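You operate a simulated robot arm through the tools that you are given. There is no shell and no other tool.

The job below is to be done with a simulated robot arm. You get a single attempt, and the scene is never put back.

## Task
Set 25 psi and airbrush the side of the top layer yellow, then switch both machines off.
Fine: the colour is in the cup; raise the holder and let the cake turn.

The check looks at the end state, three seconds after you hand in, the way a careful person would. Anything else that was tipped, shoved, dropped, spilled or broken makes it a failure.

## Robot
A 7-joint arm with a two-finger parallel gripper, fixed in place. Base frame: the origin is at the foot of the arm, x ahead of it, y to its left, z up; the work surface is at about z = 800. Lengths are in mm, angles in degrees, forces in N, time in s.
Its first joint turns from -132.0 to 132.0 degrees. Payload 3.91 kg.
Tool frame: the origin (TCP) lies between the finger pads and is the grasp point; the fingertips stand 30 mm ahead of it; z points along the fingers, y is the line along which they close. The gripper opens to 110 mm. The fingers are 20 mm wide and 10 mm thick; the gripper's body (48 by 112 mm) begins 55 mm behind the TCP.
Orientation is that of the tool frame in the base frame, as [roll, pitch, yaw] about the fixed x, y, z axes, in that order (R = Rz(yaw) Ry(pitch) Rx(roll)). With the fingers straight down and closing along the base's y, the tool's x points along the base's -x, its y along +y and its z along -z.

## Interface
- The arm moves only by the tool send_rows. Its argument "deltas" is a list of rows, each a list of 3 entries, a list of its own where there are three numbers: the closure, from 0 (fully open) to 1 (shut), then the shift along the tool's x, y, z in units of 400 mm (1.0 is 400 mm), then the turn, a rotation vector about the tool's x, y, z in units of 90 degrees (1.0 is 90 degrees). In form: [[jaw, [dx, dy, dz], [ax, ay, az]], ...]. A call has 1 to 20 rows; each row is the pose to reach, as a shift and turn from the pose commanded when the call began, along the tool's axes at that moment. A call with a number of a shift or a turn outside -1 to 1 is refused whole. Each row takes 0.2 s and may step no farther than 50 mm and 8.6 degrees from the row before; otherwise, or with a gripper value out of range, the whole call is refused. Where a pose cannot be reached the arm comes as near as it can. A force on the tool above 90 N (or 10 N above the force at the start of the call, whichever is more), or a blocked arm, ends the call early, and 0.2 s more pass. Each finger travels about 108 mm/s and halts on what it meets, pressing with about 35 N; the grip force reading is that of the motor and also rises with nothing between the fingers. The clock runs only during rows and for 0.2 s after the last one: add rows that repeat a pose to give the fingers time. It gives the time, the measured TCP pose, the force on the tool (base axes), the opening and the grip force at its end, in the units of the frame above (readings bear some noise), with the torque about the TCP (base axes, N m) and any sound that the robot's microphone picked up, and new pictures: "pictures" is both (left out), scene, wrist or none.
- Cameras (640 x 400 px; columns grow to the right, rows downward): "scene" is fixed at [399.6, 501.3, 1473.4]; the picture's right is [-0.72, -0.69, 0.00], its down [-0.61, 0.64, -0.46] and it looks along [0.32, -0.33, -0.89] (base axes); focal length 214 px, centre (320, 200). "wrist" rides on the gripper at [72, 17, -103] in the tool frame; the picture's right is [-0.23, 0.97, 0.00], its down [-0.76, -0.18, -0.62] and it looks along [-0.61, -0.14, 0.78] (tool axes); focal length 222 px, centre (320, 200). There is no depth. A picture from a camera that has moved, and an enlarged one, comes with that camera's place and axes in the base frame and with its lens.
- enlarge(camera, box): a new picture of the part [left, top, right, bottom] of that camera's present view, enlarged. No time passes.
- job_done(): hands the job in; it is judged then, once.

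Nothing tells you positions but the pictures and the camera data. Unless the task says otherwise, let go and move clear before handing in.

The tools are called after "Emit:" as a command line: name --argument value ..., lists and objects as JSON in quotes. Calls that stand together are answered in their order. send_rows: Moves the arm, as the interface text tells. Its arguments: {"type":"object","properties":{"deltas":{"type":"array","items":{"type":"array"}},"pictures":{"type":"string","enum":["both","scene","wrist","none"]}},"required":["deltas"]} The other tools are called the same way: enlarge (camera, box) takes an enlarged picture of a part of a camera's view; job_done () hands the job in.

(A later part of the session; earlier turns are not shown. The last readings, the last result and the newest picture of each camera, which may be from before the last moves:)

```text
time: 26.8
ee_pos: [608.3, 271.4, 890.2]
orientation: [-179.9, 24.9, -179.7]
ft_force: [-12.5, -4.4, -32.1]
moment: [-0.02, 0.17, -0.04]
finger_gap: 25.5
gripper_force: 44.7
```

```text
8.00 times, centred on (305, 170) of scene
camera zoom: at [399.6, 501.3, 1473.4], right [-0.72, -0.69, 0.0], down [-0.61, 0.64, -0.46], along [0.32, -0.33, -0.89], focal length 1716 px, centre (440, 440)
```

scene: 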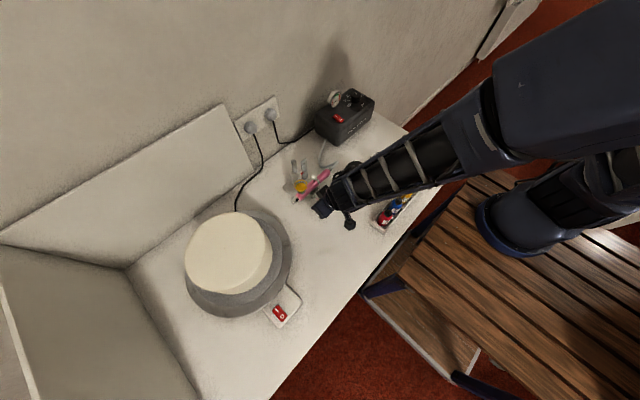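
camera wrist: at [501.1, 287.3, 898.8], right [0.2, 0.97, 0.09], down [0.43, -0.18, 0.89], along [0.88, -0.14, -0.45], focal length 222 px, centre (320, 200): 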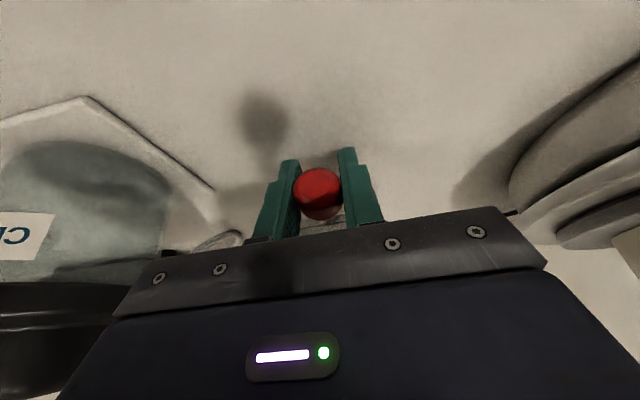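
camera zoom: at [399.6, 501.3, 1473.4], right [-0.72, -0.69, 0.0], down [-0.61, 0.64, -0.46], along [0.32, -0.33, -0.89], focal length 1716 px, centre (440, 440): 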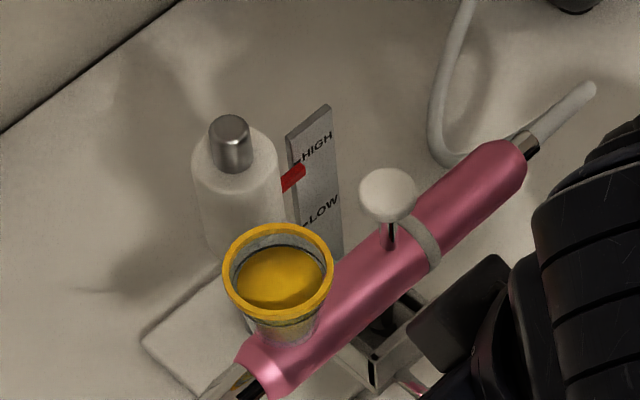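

The downward load has risen to 32 N, which suggests the upper stop. I'll test with 2 mm more.

Emit:
send_rows --deltas '[[1, [-0.001, 0, -0.0022], [0, 0, 0]], [1, [-0.0021, 0, -0.0045], [0, 0, 0]], [1, [-0.0021, 0, -0.0045], [0, 0, 0]]]' --pictures "none"

Emit:
enlarge --camera "scene" --box '[285, 150, 320, 185]'

```text
time: 27.6
ee_pos: [609.8, 269.9, 892.5]
orientation: [-179.9, 25.0, -179.8]
ft_force: [-10.0, -13.9, -33.9]
moment: [-0.04, 0.18, -0.1]
finger_gap: 25.5
gripper_force: 45.0
```

```text
11.43 times, centred on (302, 168) of scene
camera zoom: at [399.6, 501.3, 1473.4], right [-0.72, -0.69, 0.0], down [-0.61, 0.64, -0.46], along [0.32, -0.33, -0.89], focal length 2451 px, centre (520, 571)
```

zoom: 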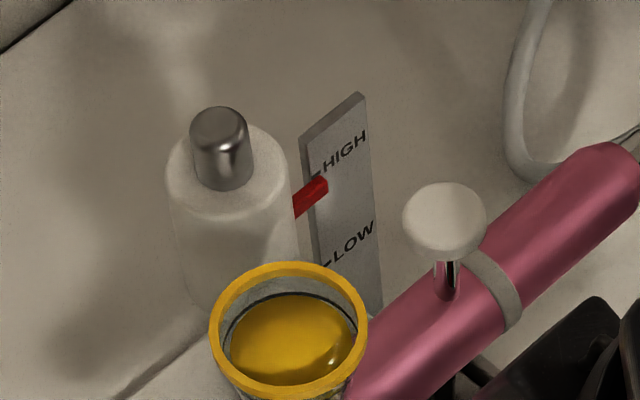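

The pointer is at HIGH against the stop. I'll ease off and release the knob slowly to see whether the holder stays.

Emit:
send_rows --deltas '[[1, [0.002, 0, 0.0045], [0, 0, 0]], [0.7, [0.002, 0, 0.0045], [0, 0, 0]], [0.6, [0.002, 0, 0.0045], [0, 0, 0]], [0.6, [0.002, 0, 0.0045], [0, 0, 0]]]' --pictures "none"

Emit:
enlarge --camera "scene" --box '[285, 150, 320, 185]'

```text
time: 28.6
ee_pos: [610.7, 271.3, 891.1]
orientation: [-179.9, 25.0, -179.7]
ft_force: [0.1, -0.6, -0.2]
moment: [-0.03, 0.0, -0.01]
finger_gap: 44.3
gripper_force: 0.2
```

```text
11.43 times, centred on (302, 168) of scene
camera zoom: at [399.6, 501.3, 1473.4], right [-0.72, -0.69, 0.0], down [-0.61, 0.64, -0.46], along [0.32, -0.33, -0.89], focal length 2451 px, centre (520, 571)
```

zoom: 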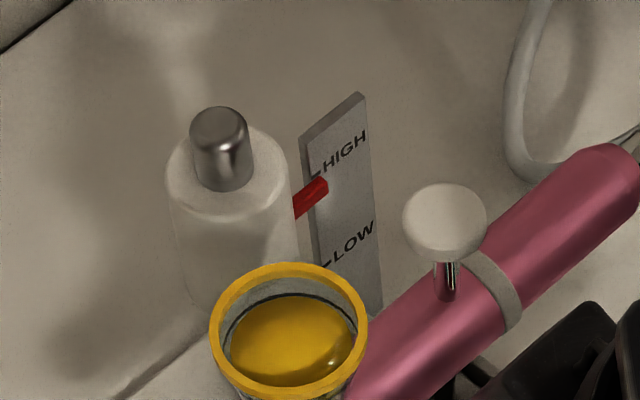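

The holder stays at HIGH. I'll back away from the knob, straighten the tool and head for the compressor switch, where I need to press the "I" side at about (801, 2, 914).

Emit:
send_rows --deltas '[[0.55, [0, 0, -0.075], [0, 0, 0]], [0.55, [0, 0, -0.15], [0, 0, 0]], [0.55, [-0.01, 0, -0.2], [0, 0.07, 0]], [0.7, [-0.02, 0, -0.25], [0, 0.14, 0]], [0.9, [-0.03, 0, -0.3], [0, 0.21, 0]], [1, [-0.039, 0, -0.3525], [0, 0.278, 0]], [1, [-0.039, 0, -0.3525], [0, 0.278, 0]]]' --pictures "both"

```text
time: 30.2
ee_pos: [567.7, 268.8, 1025.7]
orientation: [179.9, -0.1, -179.7]
ft_force: [-0.5, 0.7, -0.1]
moment: [0.01, 0.02, 0.0]
finger_gap: 0.1
gripper_force: 34.9
camera wrist: at [494.5, 285.6, 1127.7], right [0.22, 0.97, 0.0], down [0.76, -0.17, 0.62], along [0.61, -0.14, -0.78], focal length 222 px, centre (320, 200)
```

scene: 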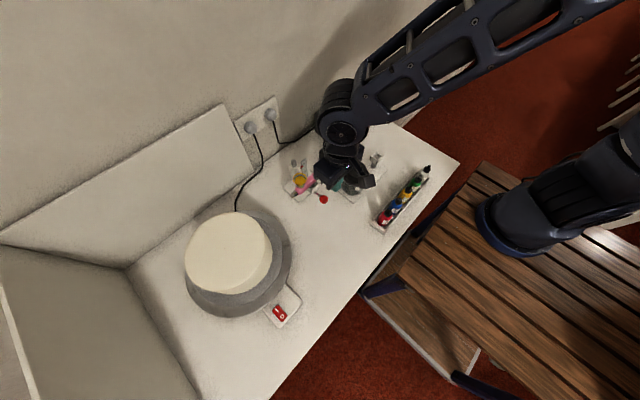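
wrist: 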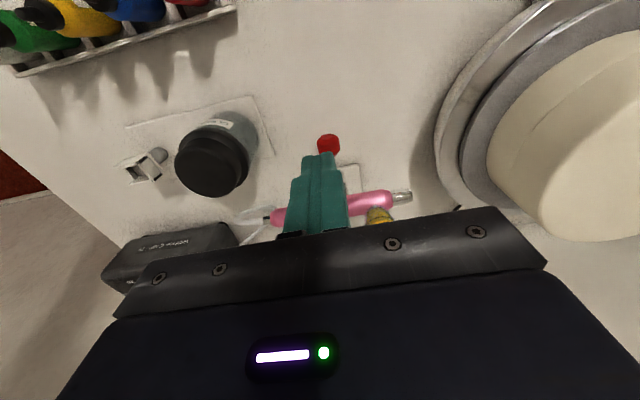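

The view is clear now. I'm moving above the compressor switch.

Emit:
send_rows --deltas '[[1, [-0.0725, -0.083, 0], [0, 0, 0]], [1, [-0.145, -0.166, 0], [0, 0, 0]], [1, [-0.2175, -0.248, 0], [0, 0, 0]], [1, [-0.29, -0.331, 0], [0, 0, 0]], [1, [-0.3625, -0.414, 0], [0, 0, 0]], [1, [-0.435, -0.497, 0.02], [0, 0, 0]], [1, [-0.5075, -0.58, 0.04], [0, 0, 0]], [1, [-0.58, -0.6625, 0.065], [0, 0, 0]], [1, [-0.58, -0.6625, 0.065], [0, 0, 0]]]' --pictures "both"

Emit:
enlarge --camera "wrist" --box '[240, 80, 400, 220]'

Emit:
enlarge --camera "scene" --box '[300, 60, 390, 150]'

```text
time: 32.2
ee_pos: [795.6, 6.9, 996.5]
orientation: [179.9, 0.0, -179.7]
ft_force: [-0.5, 0.3, 0.6]
moment: [0.0, -0.01, 0.02]
finger_gap: 0.2
gripper_force: 35.3
camera wrist: at [725.0, 24.0, 1098.9], right [0.22, 0.97, 0.0], down [0.76, -0.17, 0.62], along [0.61, -0.14, -0.78], focal length 222 px, centre (320, 200)
```

scene: 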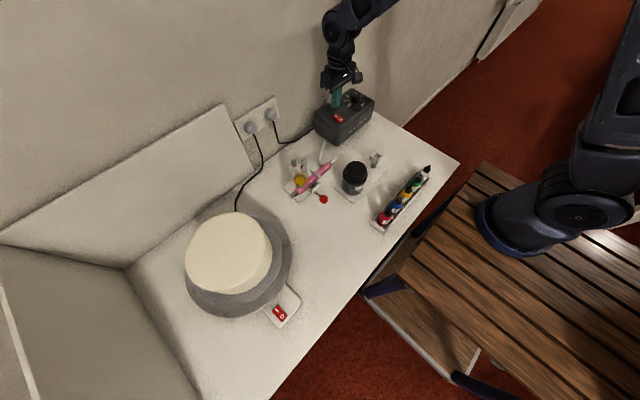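
wrist: 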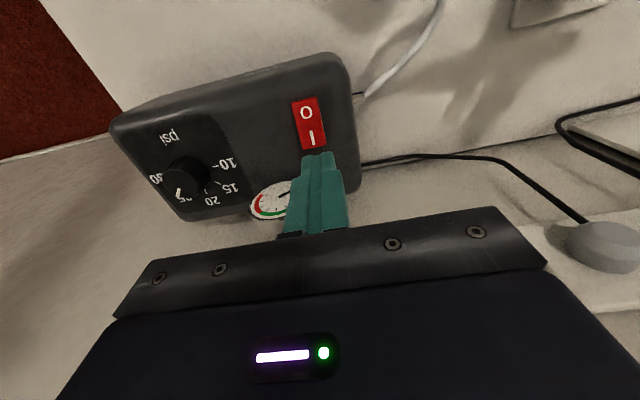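

```text
2.86 times, centred on (320, 150) of wrist
camera zoom: at [725.0, 24.0, 1098.9], right [0.22, 0.97, 0.0], down [0.76, -0.17, 0.62], along [0.61, -0.14, -0.78], focal length 635 px, centre (320, 343)
```

zoom: 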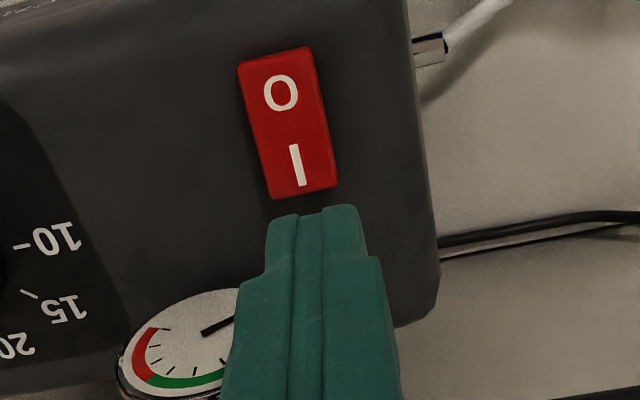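

```text
4.44 times, centred on (345, 105) of scene
camera zoom: at [399.6, 501.3, 1473.4], right [-0.72, -0.69, 0.0], down [-0.61, 0.64, -0.46], along [0.32, -0.33, -0.89], focal length 953 px, centre (209, 622)
```

zoom: 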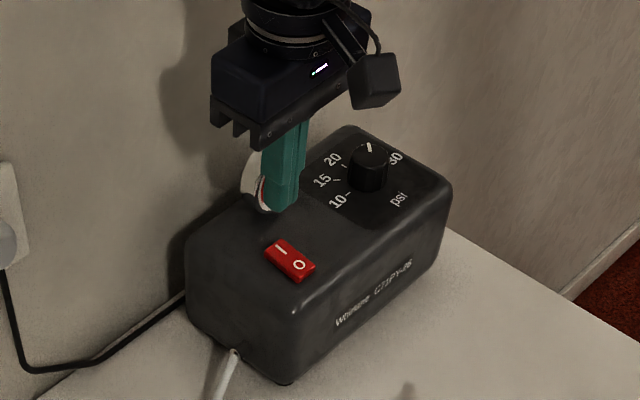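

I'll descend onto the "I" end of the rocker in small steps.

Emit:
send_rows --deltas '[[1, [-0.01, -0.01, 0.04], [0, 0, 0]], [1, [-0.01, -0.01, 0.08], [0, 0, 0]], [1, [-0.01, -0.01, 0.11], [0, 0, 0]], [1, [-0.01, -0.01, 0.12], [0, 0, 0]], [1, [-0.01, -0.01, 0.125], [0, 0, 0]]]' --pictures "none"

```text
time: 33.4
ee_pos: [802.2, 0.4, 949.0]
orientation: [179.9, 0.0, -179.6]
ft_force: [0.2, -0.3, 0.2]
moment: [-0.02, -0.02, 0.02]
finger_gap: 0.1
gripper_force: 35.0
```

Emit:
send_rows --deltas '[[1, [0, 0, 0.005], [0, 0, 0]], [1, [0, 0, 0.01], [0, 0, 0]], [1, [0, 0, 0.01], [0, 0, 0]]]' --pictures "none"

```text
time: 34.2
ee_pos: [801.3, 1.3, 946.5]
orientation: [180.0, 0.1, -179.7]
ft_force: [4.3, 1.8, 27.4]
moment: [0.06, 0.12, -0.04]
finger_gap: 0.0
gripper_force: 35.0
```

I have contact with the rocker at tip z ≈ 916. I'll press a little further.

Emit:
send_rows --deltas '[[1, [0, 0, 0.004], [0, 0, 0]], [1, [0, 0, 0.008], [0, 0, 0]]]' --pictures "none"

Emit:
enlarge --camera "scene" --box '[300, 60, 390, 150]'

```text
time: 34.8
ee_pos: [801.4, -0.3, 948.5]
orientation: [180.0, 0.4, -179.6]
ft_force: [-4.8, 0.3, 90.7]
moment: [-0.01, 1.04, 0.0]
finger_gap: 0.0
gripper_force: 34.7
```

```text
4.44 times, centred on (345, 105) of scene
camera zoom: at [399.6, 501.3, 1473.4], right [-0.72, -0.69, 0.0], down [-0.61, 0.64, -0.46], along [0.32, -0.33, -0.89], focal length 953 px, centre (209, 622)
```

zoom: 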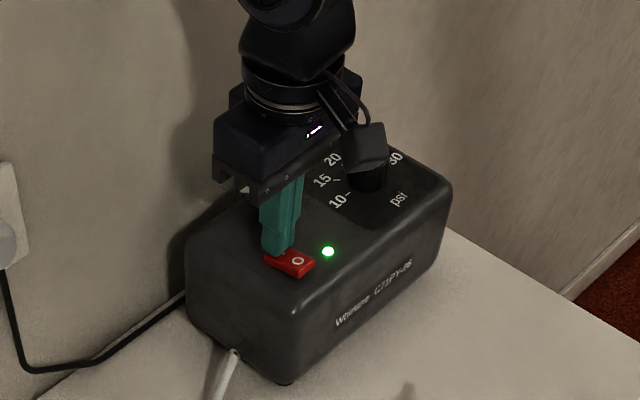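

A green LED lit, so the compressor is on. I'll retract and look at the gauge.

Emit:
send_rows --deltas '[[1, [0, 0, -0.03], [0, 0, 0]], [1, [0, 0, -0.1], [0, 0, 0]], [1, [0.06, 0, -0.2], [0, 0, 0]], [1, [0.15, 0, -0.25], [0, 0, 0]], [1, [0.15, 0, -0.25], [0, 0, 0]]]' --pictures "wrist"

Emit:
enlarge --camera "wrist" --box '[220, 100, 380, 220]'

Emit:
enlarge --camera "scene" --box '[320, 80, 380, 130]'

```text
time: 36.0
ee_pos: [738.7, 2.3, 1041.1]
orientation: [-180.0, -0.1, -179.7]
ft_force: [-0.2, 0.3, 1.7]
moment: [0.0, 0.02, 0.0]
finger_gap: 0.1
gripper_force: 34.9
camera wrist: at [667.7, 19.8, 1142.3], right [0.22, 0.97, 0.0], down [0.76, -0.17, 0.62], along [0.61, -0.14, -0.78], focal length 222 px, centre (320, 200)
```

wrist: 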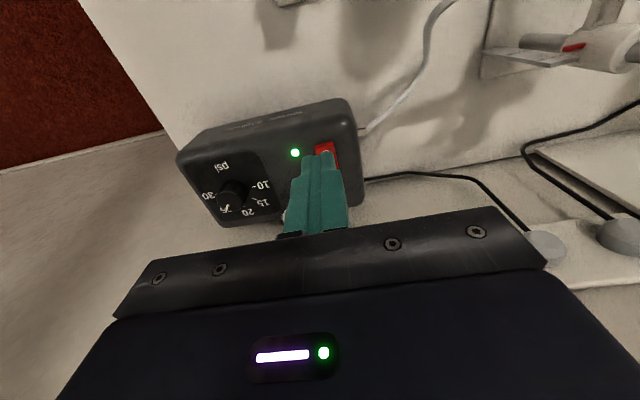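

```text
3.33 times, centred on (300, 160) of wrist
camera zoom: at [667.7, 19.8, 1142.3], right [0.22, 0.97, 0.0], down [0.76, -0.17, 0.62], along [0.61, -0.14, -0.78], focal length 740 px, centre (387, 333)
```

zoom: 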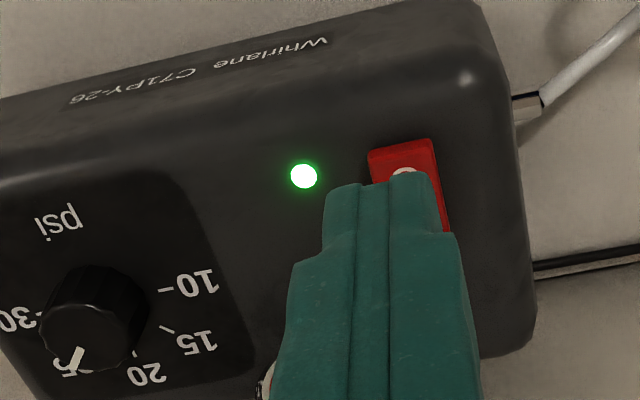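

```text
8.00 times, centred on (350, 105) of scene
camera zoom: at [399.6, 501.3, 1473.4], right [-0.72, -0.69, 0.0], down [-0.61, 0.64, -0.46], along [0.32, -0.33, -0.89], focal length 1716 px, centre (80, 960)
```

zoom: 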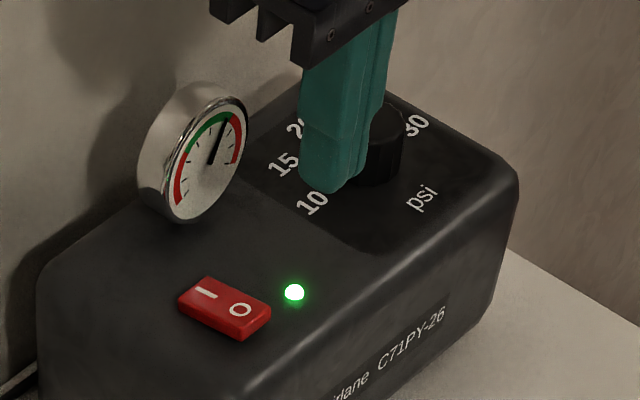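

The gauge needle has risen into the upper green, consistent with 25 psi. Now I'll swing over high to look at the turntable switch near (475, 581).

Emit:
send_rows --deltas '[[1, [0.056, 0.093, -0.05], [0, 0, 0]], [1, [0.112, 0.186, -0.1], [0, 0, 0]], [1, [0.168, 0.28, -0.15], [0, 0, 0]], [1, [0.224, 0.373, -0.2225], [0, 0, 0]], [1, [0.28, 0.466, -0.2225], [0, 0, 0]], [1, [0.336, 0.559, -0.2225], [0, 0, 0]], [1, [0.392, 0.652, -0.2225], [0, 0, 0]], [1, [0.4475, 0.745, -0.2225], [0, 0, 0]]]' --pictures "none"

Emit:
send_rows --deltas '[[1, [0.06, 0.0875, 0.025], [0, 0, 0]], [1, [0.12, 0.175, 0.05], [0, 0, 0]], [1, [0.18, 0.2625, 0.075], [0, 0, 0]], [1, [0.24, 0.35, 0.1], [0, 0, 0]], [1, [0.3, 0.4375, 0.125], [0, 0, 0]], [1, [0.36, 0.525, 0.15], [0, 0, 0]], [1, [0.42, 0.6125, 0.175], [0, 0, 0]], [1, [0.475, 0.7, 0.2], [0, 0, 0]], [1, [0.475, 0.7, 0.2], [0, 0, 0]]]' --pictures "both"

```text
refused: row 4 steps farther than a row can; nothing moved
```

```text
time: 38.0
ee_pos: [550.6, 282.7, 963.3]
orientation: [-180.0, 0.1, -179.9]
ft_force: [-0.5, 0.4, -0.2]
moment: [-0.01, 0.0, -0.04]
finger_gap: 0.0
gripper_force: 34.7
camera wrist: at [478.8, 300.0, 1066.4], right [0.22, 0.97, 0.0], down [0.76, -0.17, 0.62], along [0.61, -0.14, -0.78], focal length 222 px, centre (320, 200)
```

scene: 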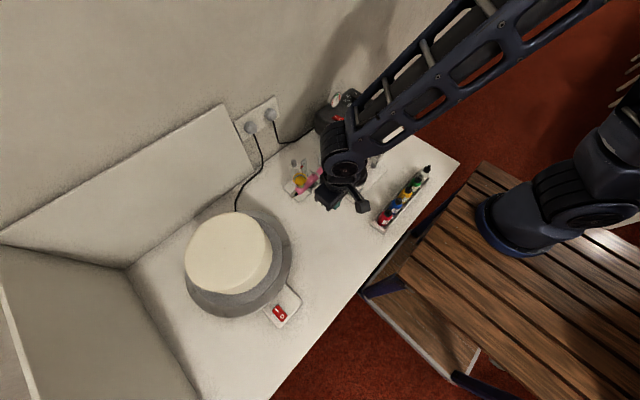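
wrist: 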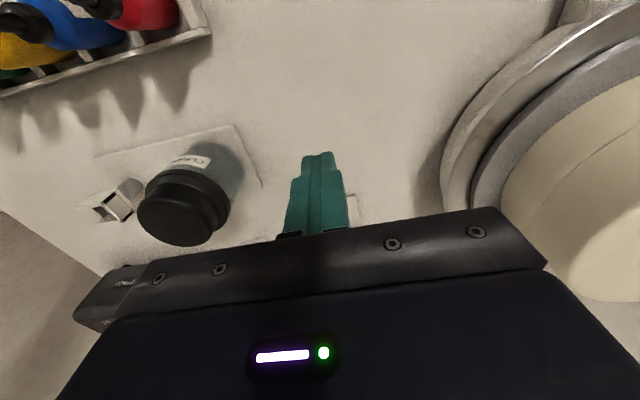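

The first call was refused for too large a step, and the second ran from the old pose. No contact was felt, but I'll check that nothing was disturbed before continuing, and I won't chain moves like that again.

Emit:
enlarge --camera "scene" --box '[270, 130, 400, 230]'

Emit:
enlarge --camera "wrist" --box '[400, 0, 640, 240]'

```text
4.00 times, centred on (335, 180) of scene
camera zoom: at [399.6, 501.3, 1473.4], right [-0.72, -0.69, 0.0], down [-0.61, 0.64, -0.46], along [0.32, -0.33, -0.89], focal length 858 px, centre (260, 280)
```

zoom: 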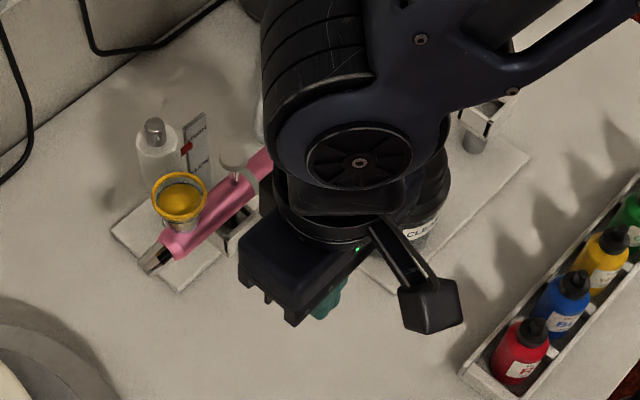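

```text
1.67 times, centred on (520, 120) of wrist
camera zoom: at [478.8, 300.0, 1066.4], right [0.22, 0.97, 0.0], down [0.76, -0.17, 0.62], along [0.61, -0.14, -0.78], focal length 370 px, centre (-13, 333)
```

zoom: 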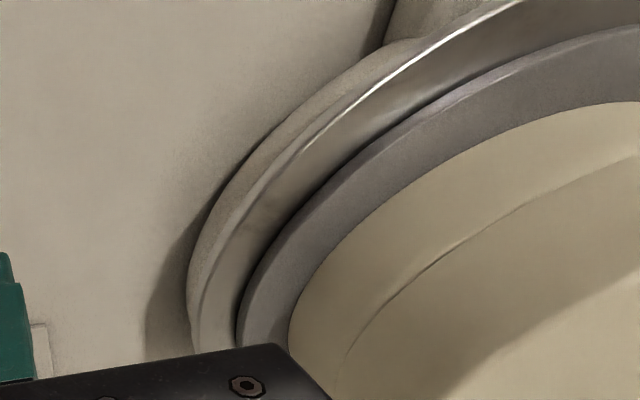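

Nothing was disturbed. I'm moving to a viewing pose for the turntable switch.

Emit:
send_rows --deltas '[[1, [0.056, 0.087, -0.027], [0, 0, 0]], [1, [0.112, 0.173, -0.054], [0, 0, 0]], [1, [0.169, 0.26, -0.082], [0, 0, 0]], [1, [0.225, 0.346, -0.109], [0, 0, 0]], [1, [0.281, 0.433, -0.136], [0, 0, 0]], [1, [0.337, 0.519, -0.163], [0, 0, 0]], [1, [0.394, 0.606, -0.19], [0, 0, 0]], [1, [0.45, 0.6925, -0.2175], [0, 0, 0]], [1, [0.45, 0.6925, -0.2175], [0, 0, 0]]]' --pictures "both"

```text
time: 40.0
ee_pos: [368.8, 554.4, 1049.6]
orientation: [180.0, -0.1, -179.8]
ft_force: [0.4, -0.9, 0.1]
moment: [0.0, 0.02, -0.01]
finger_gap: 0.0
gripper_force: 35.2
camera wrist: at [296.9, 573.1, 1152.0], right [0.22, 0.97, 0.0], down [0.76, -0.17, 0.62], along [0.61, -0.14, -0.78], focal length 222 px, centre (320, 200)
```

scene: 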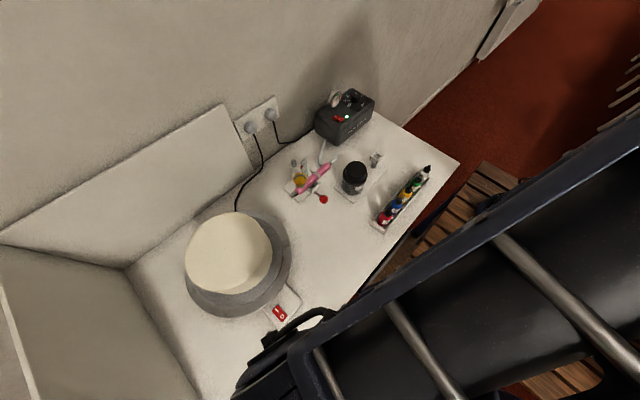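
wrist: 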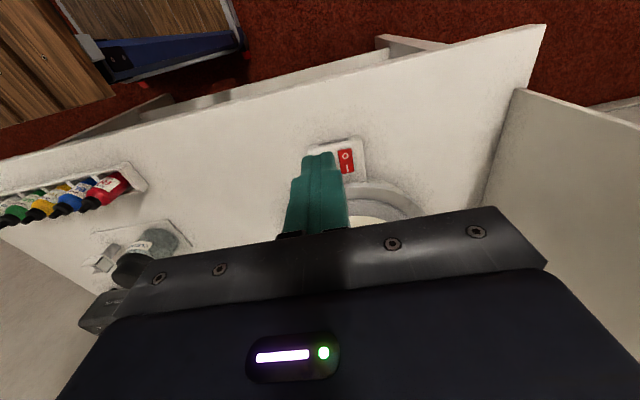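

Emit:
enlarge --camera "wrist" --box '[290, 120, 430, 230]'

Emit:
enlarge --camera "scene" --box '[250, 280, 310, 340]'

```text
3.64 times, centred on (360, 175) of wrist
camera zoom: at [296.9, 573.1, 1152.0], right [0.22, 0.97, 0.0], down [0.76, -0.17, 0.62], along [0.61, -0.14, -0.78], focal length 808 px, centre (174, 291)
```

zoom: 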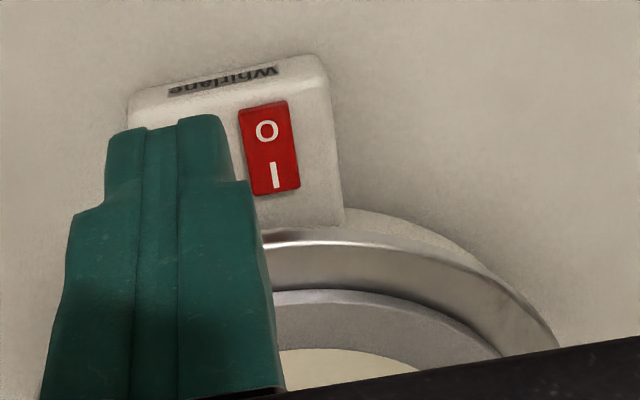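

```text
6.67 times, centred on (280, 310) of scene
camera zoom: at [399.6, 501.3, 1473.4], right [-0.72, -0.69, 0.0], down [-0.61, 0.64, -0.46], along [0.32, -0.33, -0.89], focal length 1430 px, centre (587, -533)
```

zoom: 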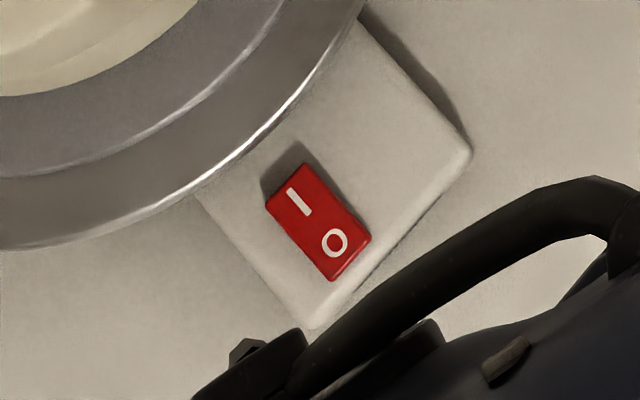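

The turntable's "I" mark is at (485, 576, 843), and the platter rim starts at x ≈ 509. I'll move above the "I" end.

Emit:
send_rows --deltas '[[1, [-0.057, 0.01, 0.07], [0, 0, 0]], [1, [-0.114, 0.02, 0.14], [0, 0, 0]], [1, [-0.171, 0.03, 0.21], [0, 0, 0]], [1, [-0.228, 0.04, 0.285], [0, 0, 0]], [1, [-0.285, 0.05, 0.36], [0, 0, 0]], [1, [-0.285, 0.05, 0.36], [0, 0, 0]]]' --pictures "both"

Emit:
enlarge --camera "wrist" --box '[250, 90, 390, 220]'

```text
time: 41.4
ee_pos: [482.1, 579.5, 903.7]
orientation: [-179.9, 0.0, -179.6]
ft_force: [-0.7, 0.4, 0.5]
moment: [0.01, -0.02, 0.03]
finger_gap: 0.0
gripper_force: 35.0
camera wrist: at [410.7, 596.2, 1004.7], right [0.22, 0.97, 0.0], down [0.76, -0.17, 0.62], along [0.61, -0.14, -0.78], focal length 222 px, centre (320, 200)
```

scene: 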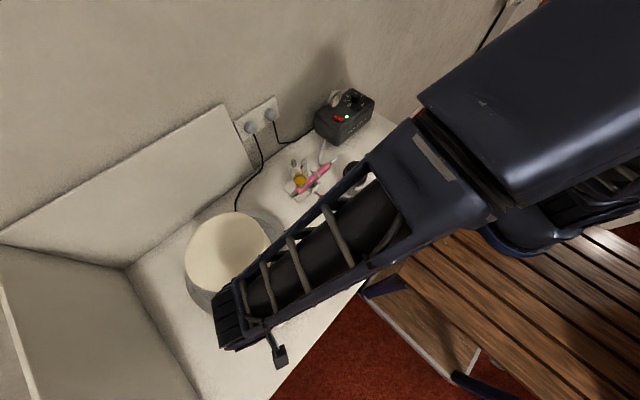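
wrist: 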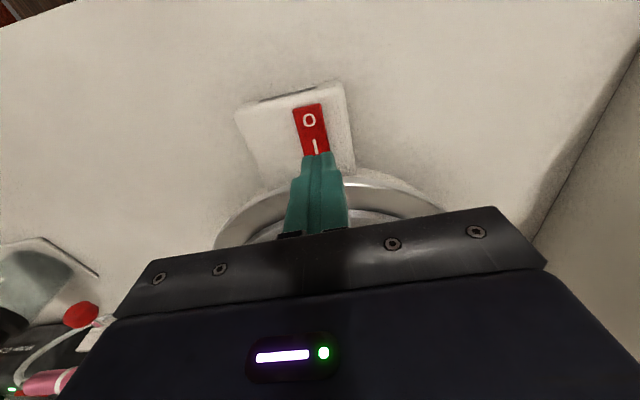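

```text
3.08 times, centred on (320, 155) of wrist
camera zoom: at [410.7, 596.2, 1004.7], right [0.22, 0.97, 0.0], down [0.76, -0.17, 0.62], along [0.61, -0.14, -0.78], focal length 684 px, centre (320, 338)
```

zoom: 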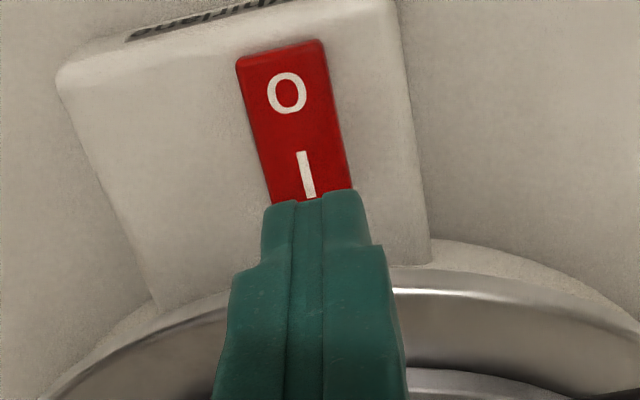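

The alignment is good. I'll descend onto the "I" end with a small y correction.

Emit:
send_rows --deltas '[[1, [0, -0.0075, 0.03], [0, 0, 0]], [1, [0, -0.0075, 0.055], [0, 0, 0]], [1, [0, -0.0075, 0.0625], [0, 0, 0]], [1, [0, -0.0075, 0.0675], [0, 0, 0]], [1, [0, -0.0075, 0.0725], [0, 0, 0]]]' --pictures "wrist"

```text
time: 42.6
ee_pos: [483.3, 575.4, 875.7]
orientation: [180.0, 0.0, -179.7]
ft_force: [0.7, 0.2, -0.1]
moment: [0.0, 0.02, -0.03]
finger_gap: 0.0
gripper_force: 34.9
camera wrist: at [411.0, 591.9, 977.5], right [0.22, 0.97, 0.0], down [0.76, -0.17, 0.62], along [0.61, -0.14, -0.78], focal length 222 px, centre (320, 200)
```

wrist: 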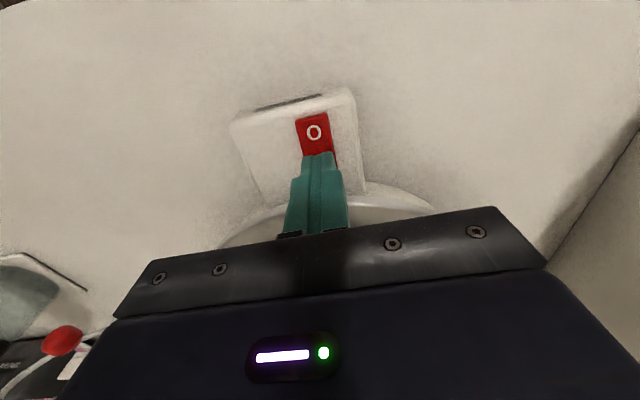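

Emit:
send_rows --deltas '[[1, [0, 0, 0.004], [0, 0, 0]], [1, [0, 0, 0.008], [0, 0, 0]], [1, [0, 0, 0.012], [0, 0, 0]], [1, [0, 0, 0.016], [0, 0, 0]]]' --pictures "none"

```text
time: 43.6
ee_pos: [484.0, 574.3, 870.0]
orientation: [180.0, 0.0, -179.8]
ft_force: [0.3, -1.3, 5.5]
moment: [-0.06, 0.01, -0.07]
finger_gap: 0.1
gripper_force: 35.5
```

I have just made contact. I'll press on.

Emit:
send_rows --deltas '[[1, [0, 0, 0.0035], [0, 0, 0]], [1, [0, 0, 0.007], [0, 0, 0]]]' --pictures "wrist"

```text
time: 44.2
ee_pos: [482.1, 573.3, 869.1]
orientation: [179.8, 0.1, -179.7]
ft_force: [-0.2, -8.3, 39.9]
moment: [-0.33, 0.31, -0.16]
finger_gap: 0.1
gripper_force: 35.3
camera wrist: at [410.8, 591.2, 971.8], right [0.22, 0.97, 0.0], down [0.76, -0.18, 0.62], along [0.61, -0.14, -0.78], focal length 222 px, centre (320, 200)
```

wrist: 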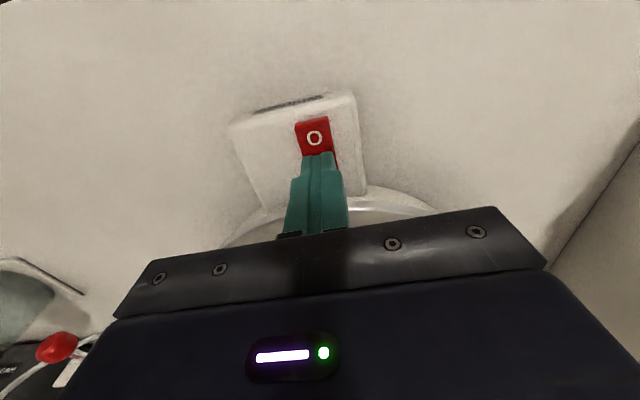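

Emit:
send_rows --deltas '[[1, [0, 0, 0.003], [0, 0, 0]], [1, [0, 0, 0.005], [0, 0, 0]]]' --pictures "both"

Emit:
enlarge --camera "wrist" --box '[200, 70, 400, 220]'

```text
time: 44.8
ee_pos: [482.1, 575.6, 869.6]
orientation: [179.8, 0.1, -179.7]
ft_force: [0.9, -2.4, 74.9]
moment: [-0.21, 0.55, -0.4]
finger_gap: 0.1
gripper_force: 34.7
camera wrist: at [410.6, 590.8, 971.7], right [0.22, 0.97, 0.01], down [0.76, -0.18, 0.62], along [0.61, -0.13, -0.78], focal length 222 px, centre (320, 200)
```

scene: 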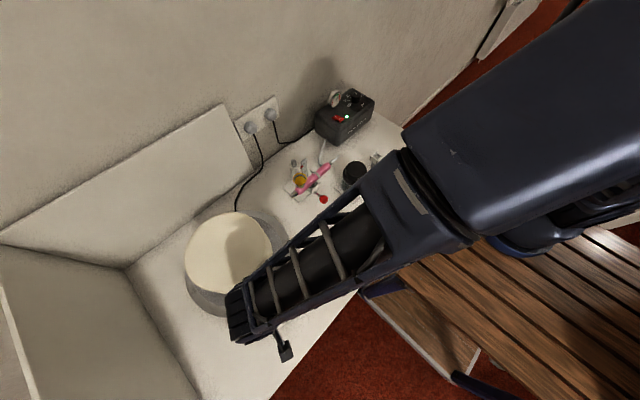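
wrist: 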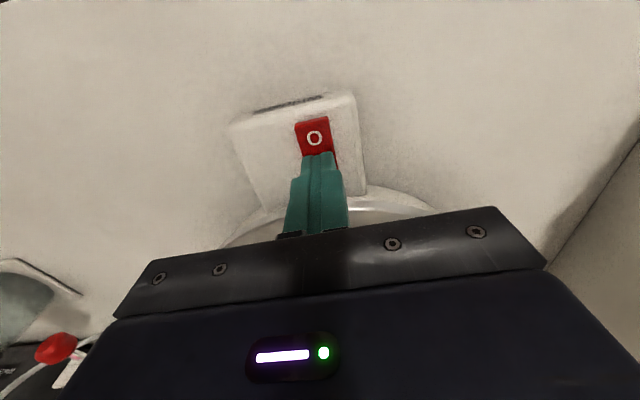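

```text
2.67 times, centred on (300, 145) of wrist
camera zoom: at [410.6, 590.8, 971.7], right [0.22, 0.97, 0.01], down [0.76, -0.18, 0.62], along [0.61, -0.13, -0.78], focal length 592 px, centre (373, 347)
```

zoom: 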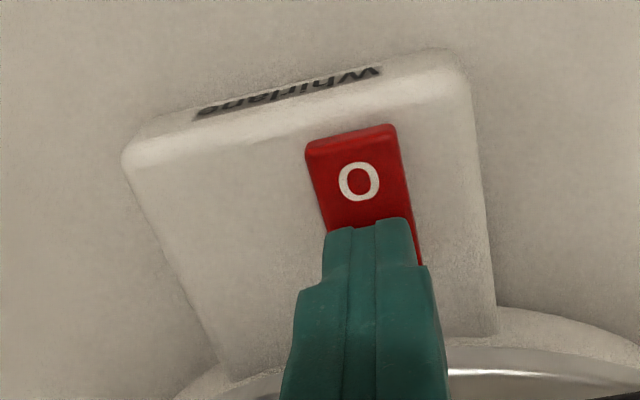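

Force reached 75 N and the "O" end looks raised. I'll retract and look to see whether the platter turns.

Emit:
send_rows --deltas '[[1, [0, 0, -0.05], [0, 0, 0]], [1, [0.02, 0, -0.15], [0, 0, 0]], [1, [0.08, 0, -0.25], [0, 0, 0]], [1, [0.16, 0, -0.33], [0, 0, 0]], [1, [0.25, 0, -0.4], [0, 0, 0]], [1, [0.25, 0, -0.4], [0, 0, 0]]]' --pictures "both"

Emit:
enlarge --camera "wrist" --box '[290, 120, 430, 230]'

Emit:
enlarge --camera "scene" --box '[170, 200, 320, 335]'

```text
time: 46.2
ee_pos: [383.8, 574.7, 1024.4]
orientation: [179.9, -0.1, -179.8]
ft_force: [-0.3, 0.2, 0.2]
moment: [-0.03, 0.04, 0.01]
finger_gap: 0.0
gripper_force: 35.1
camera wrist: at [310.4, 592.0, 1127.3], right [0.22, 0.97, 0.0], down [0.76, -0.17, 0.62], along [0.61, -0.14, -0.78], focal length 222 px, centre (320, 200)
```

scene: 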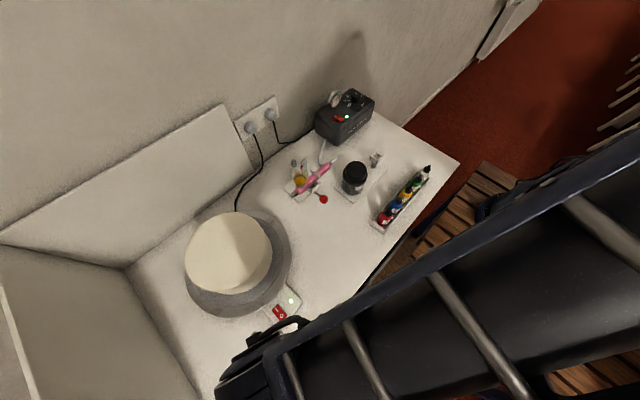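
wrist: 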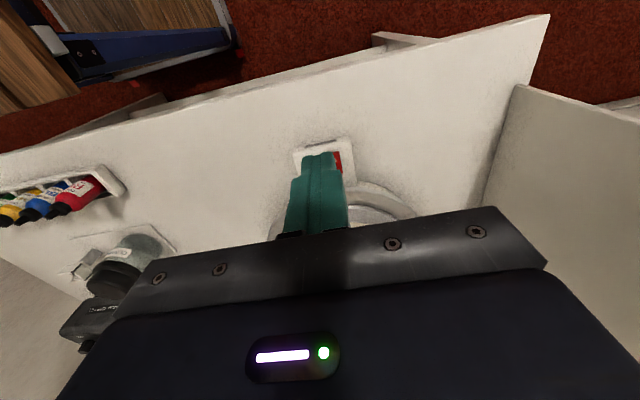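

```text
3.64 times, centred on (360, 175) of wrist
camera zoom: at [310.4, 592.0, 1127.3], right [0.22, 0.97, 0.0], down [0.76, -0.17, 0.62], along [0.61, -0.14, -0.78], focal length 808 px, centre (174, 291)
```

zoom: 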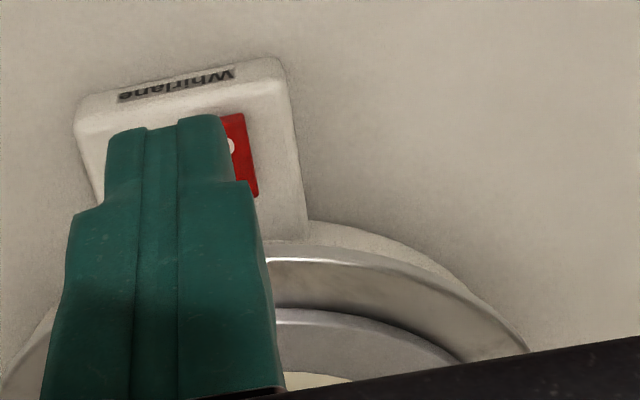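

```text
2.96 times, centred on (245, 268) of scene
camera zoom: at [399.6, 501.3, 1473.4], right [-0.72, -0.69, 0.0], down [-0.61, 0.64, -0.46], along [0.32, -0.33, -0.89], focal length 636 px, centre (542, 0)
```

zoom: 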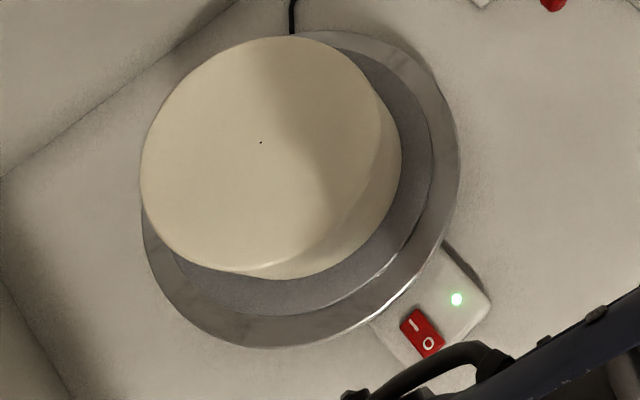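

Both machines are now on (both green LEDs lit). Next is the trigger: I'll move to a viewing pose near the airbrush.

Emit:
send_rows --deltas '[[1, [-0.055, -0.086, -0.03], [0, 0, 0]], [1, [-0.11, -0.172, -0.06], [0, 0, 0]], [1, [-0.165, -0.258, -0.09], [0, 0, 0]], [1, [-0.22, -0.344, -0.12], [0, 0, 0]], [1, [-0.275, -0.43, -0.15], [0, 0, 0]], [1, [-0.33, -0.516, -0.18], [0, 0, 0]], [1, [-0.385, -0.602, -0.19], [0, 0, 0]], [1, [-0.44, -0.688, -0.19], [0, 0, 0]], [1, [-0.44, -0.688, -0.19], [0, 0, 0]]]' --pictures "both"

Emit:
enlarge --camera "wrist" --box '[250, 100, 430, 230]'

Emit:
enlarge --camera "scene" --box '[270, 140, 350, 220]'

```text
time: 48.2
ee_pos: [562.2, 299.8, 1101.6]
orientation: [180.0, 0.0, -179.7]
ft_force: [-0.9, 0.3, 0.5]
moment: [-0.04, 0.01, -0.01]
finger_gap: 0.0
gripper_force: 35.5
camera wrist: at [490.1, 317.1, 1204.7], right [0.22, 0.97, 0.0], down [0.76, -0.17, 0.62], along [0.61, -0.14, -0.78], focal length 222 px, centre (320, 200)
```

scene: 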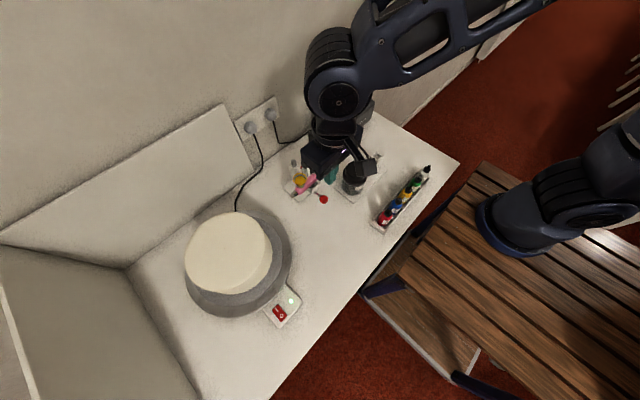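
wrist: 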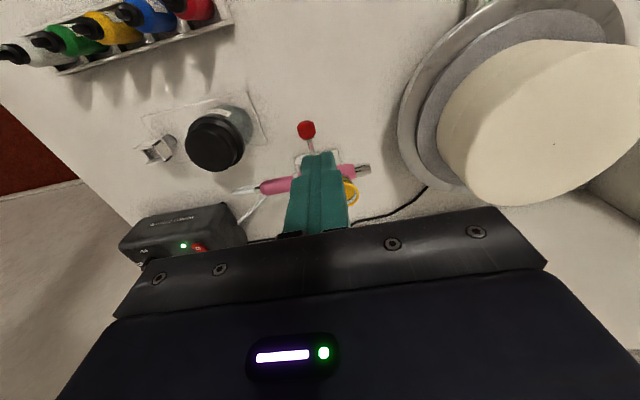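

```text
3.08 times, centred on (340, 165) of wrist
camera zoom: at [490.1, 317.1, 1204.7], right [0.22, 0.97, 0.0], down [0.76, -0.17, 0.62], along [0.61, -0.14, -0.78], focal length 684 px, centre (258, 308)
```

zoom: 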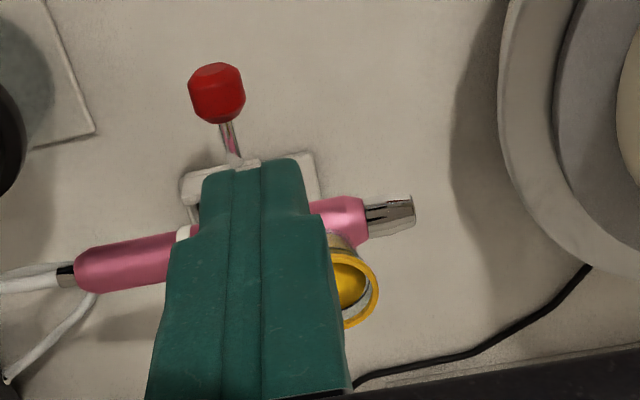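

```text
5.00 times, centred on (310, 180) of scene
camera zoom: at [399.6, 501.3, 1473.4], right [-0.72, -0.69, 0.0], down [-0.61, 0.64, -0.46], along [0.32, -0.33, -0.89], focal length 1072 px, centre (370, 300)
```

zoom: 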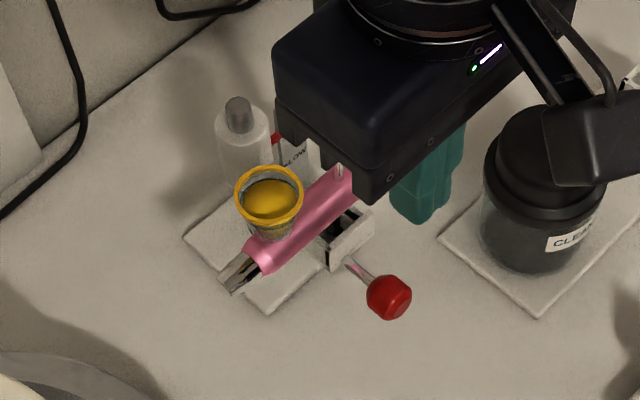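

The closed fingers block my view, so I'll open the gripper and shift slightly to see the trigger between them.

Emit:
send_rows --deltas '[[0.6, [0.01, -0.04, 0], [0, 0, 0]], [0.2, [0.02, -0.075, 0], [0, 0, 0]], [0, [0.02, -0.075, 0], [0, 0, 0]], [0, [0.02, -0.075, 0], [0, 0, 0]]]' --pictures "none"

Emit:
enlarge --camera "wrist" --box '[250, 130, 410, 240]'

Emit:
enlarge --camera "scene" --box '[180, 205, 290, 305]'

```text
time: 49.2
ee_pos: [551.8, 269.0, 1101.5]
orientation: [-180.0, -0.1, -179.7]
ft_force: [0.2, 0.2, 1.4]
moment: [0.0, -0.01, -0.02]
finger_gap: 110.2
gripper_force: 0.1
```

```text
3.64 times, centred on (330, 185) of wrist
camera zoom: at [480.5, 286.1, 1204.0], right [0.22, 0.97, 0.0], down [0.76, -0.17, 0.62], along [0.61, -0.14, -0.78], focal length 808 px, centre (284, 254)
```

zoom: 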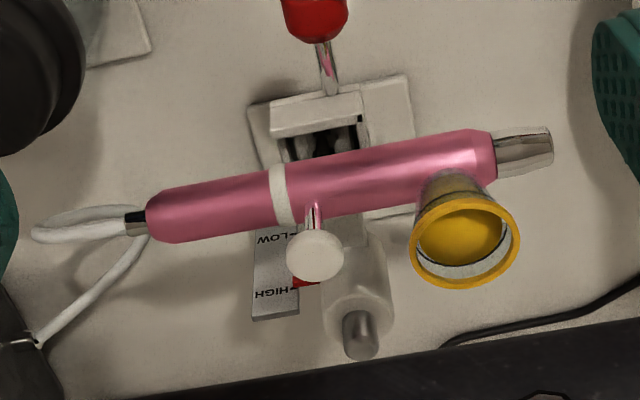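

```text
4.00 times, centred on (235, 255) of scene
camera zoom: at [399.6, 501.3, 1473.4], right [-0.72, -0.69, 0.0], down [-0.61, 0.64, -0.46], along [0.32, -0.33, -0.89], focal length 858 px, centre (660, -20)
```

zoom: 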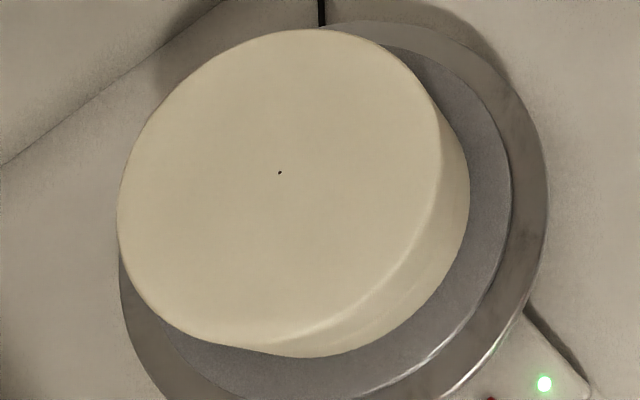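

The red pointer is clearly at HIGH. The trigger button is at about (662.5, 256), with its top at z ≈ 972. I'll close the fingers and hover just above it.

Emit:
send_rows --deltas '[[0.5, [-0.069, -0.008, 0], [0, 0, 0]], [1, [-0.138, -0.016, 0.03], [0, 0, 0]], [1, [-0.207, -0.024, 0.1], [0, 0, 0]], [1, [-0.276, -0.0325, 0.16], [0, 0, 0]], [1, [-0.276, -0.0325, 0.215], [0, 0, 0]], [1, [-0.276, -0.0325, 0.215], [0, 0, 0]]]' --pictures "both"

Emit:
enlarge --camera "scene" --box '[270, 130, 350, 210]'

Emit:
enlarge --camera "wrist" --box '[240, 110, 400, 220]'

```text
time: 50.6
ee_pos: [665.3, 256.0, 1013.6]
orientation: [-180.0, 0.0, -179.7]
ft_force: [0.3, -0.6, 0.6]
moment: [0.0, -0.01, -0.01]
finger_gap: 0.2
gripper_force: 34.7
camera wrist: at [594.3, 273.0, 1116.4], right [0.22, 0.97, 0.0], down [0.76, -0.17, 0.62], along [0.61, -0.14, -0.78], focal length 222 px, centre (320, 200)
```

scene: 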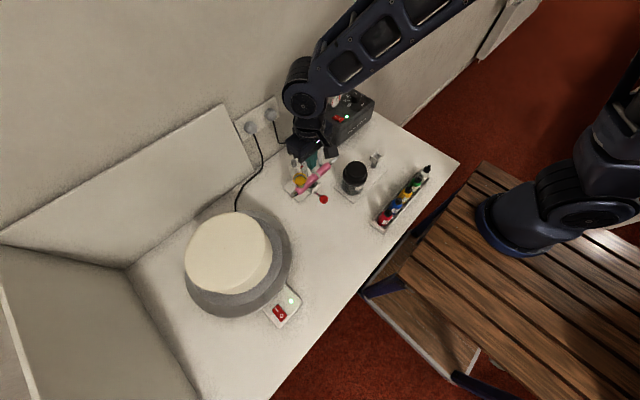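
wrist: 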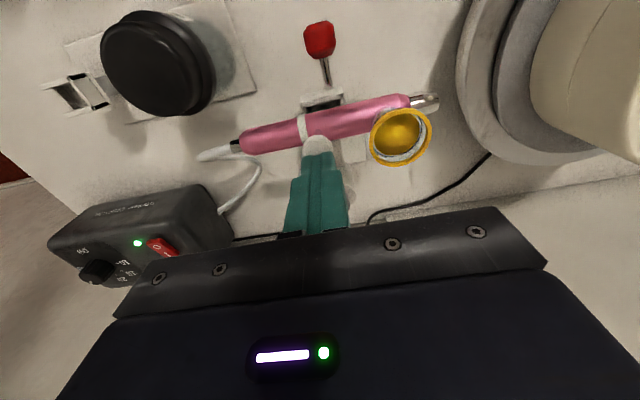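

```text
5.00 times, centred on (310, 170) of scene
camera zoom: at [399.6, 501.3, 1473.4], right [-0.72, -0.69, 0.0], down [-0.61, 0.64, -0.46], along [0.32, -0.33, -0.89], focal length 1072 px, centre (370, 350)
```

zoom: 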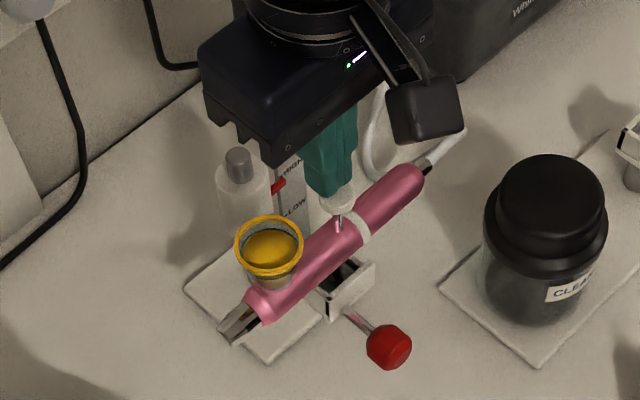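

```text
3.64 times, centred on (320, 165) of wrist
camera zoom: at [594.3, 273.0, 1116.4], right [0.22, 0.97, 0.0], down [0.76, -0.17, 0.62], along [0.61, -0.14, -0.78], focal length 808 px, centre (320, 327)
```

zoom: 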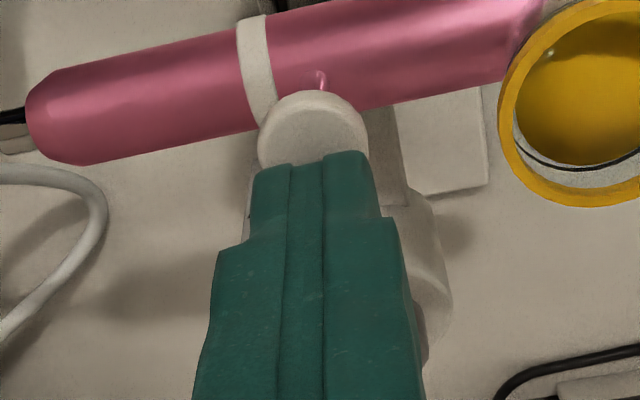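

The fingertips are 12 mm above the button, so I'll shift 3 mm and descend gently until contact.

Emit:
send_rows --deltas '[[1, [0.007, 0, 0.01], [0, 0, 0]], [1, [0.007, 0, 0.02], [0, 0, 0]], [1, [0.007, 0, 0.025], [0, 0, 0]], [1, [0.007, 0, 0.025], [0, 0, 0]]]' --pictures "none"

Emit:
enlarge --camera "scene" --box '[280, 145, 330, 195]'

```text
time: 51.6
ee_pos: [661.8, 257.3, 1005.1]
orientation: [-180.0, -0.1, -179.7]
ft_force: [0.2, -0.5, 2.5]
moment: [-0.01, -0.03, 0.01]
finger_gap: 0.0
gripper_force: 34.7
heard: click
```

```text
8.00 times, centred on (305, 170) of scene
camera zoom: at [399.6, 501.3, 1473.4], right [-0.72, -0.69, 0.0], down [-0.61, 0.64, -0.46], along [0.32, -0.33, -0.89], focal length 1716 px, centre (440, 440)
```

zoom: 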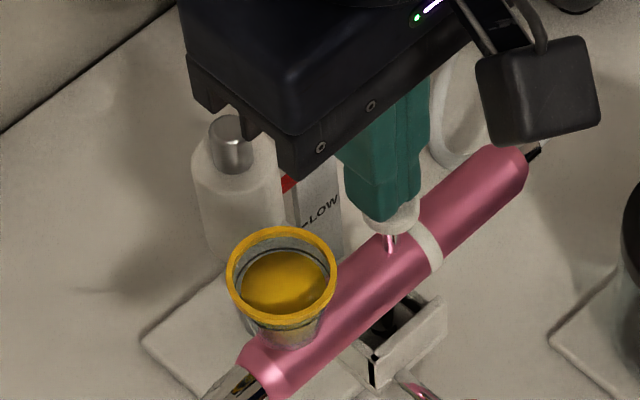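

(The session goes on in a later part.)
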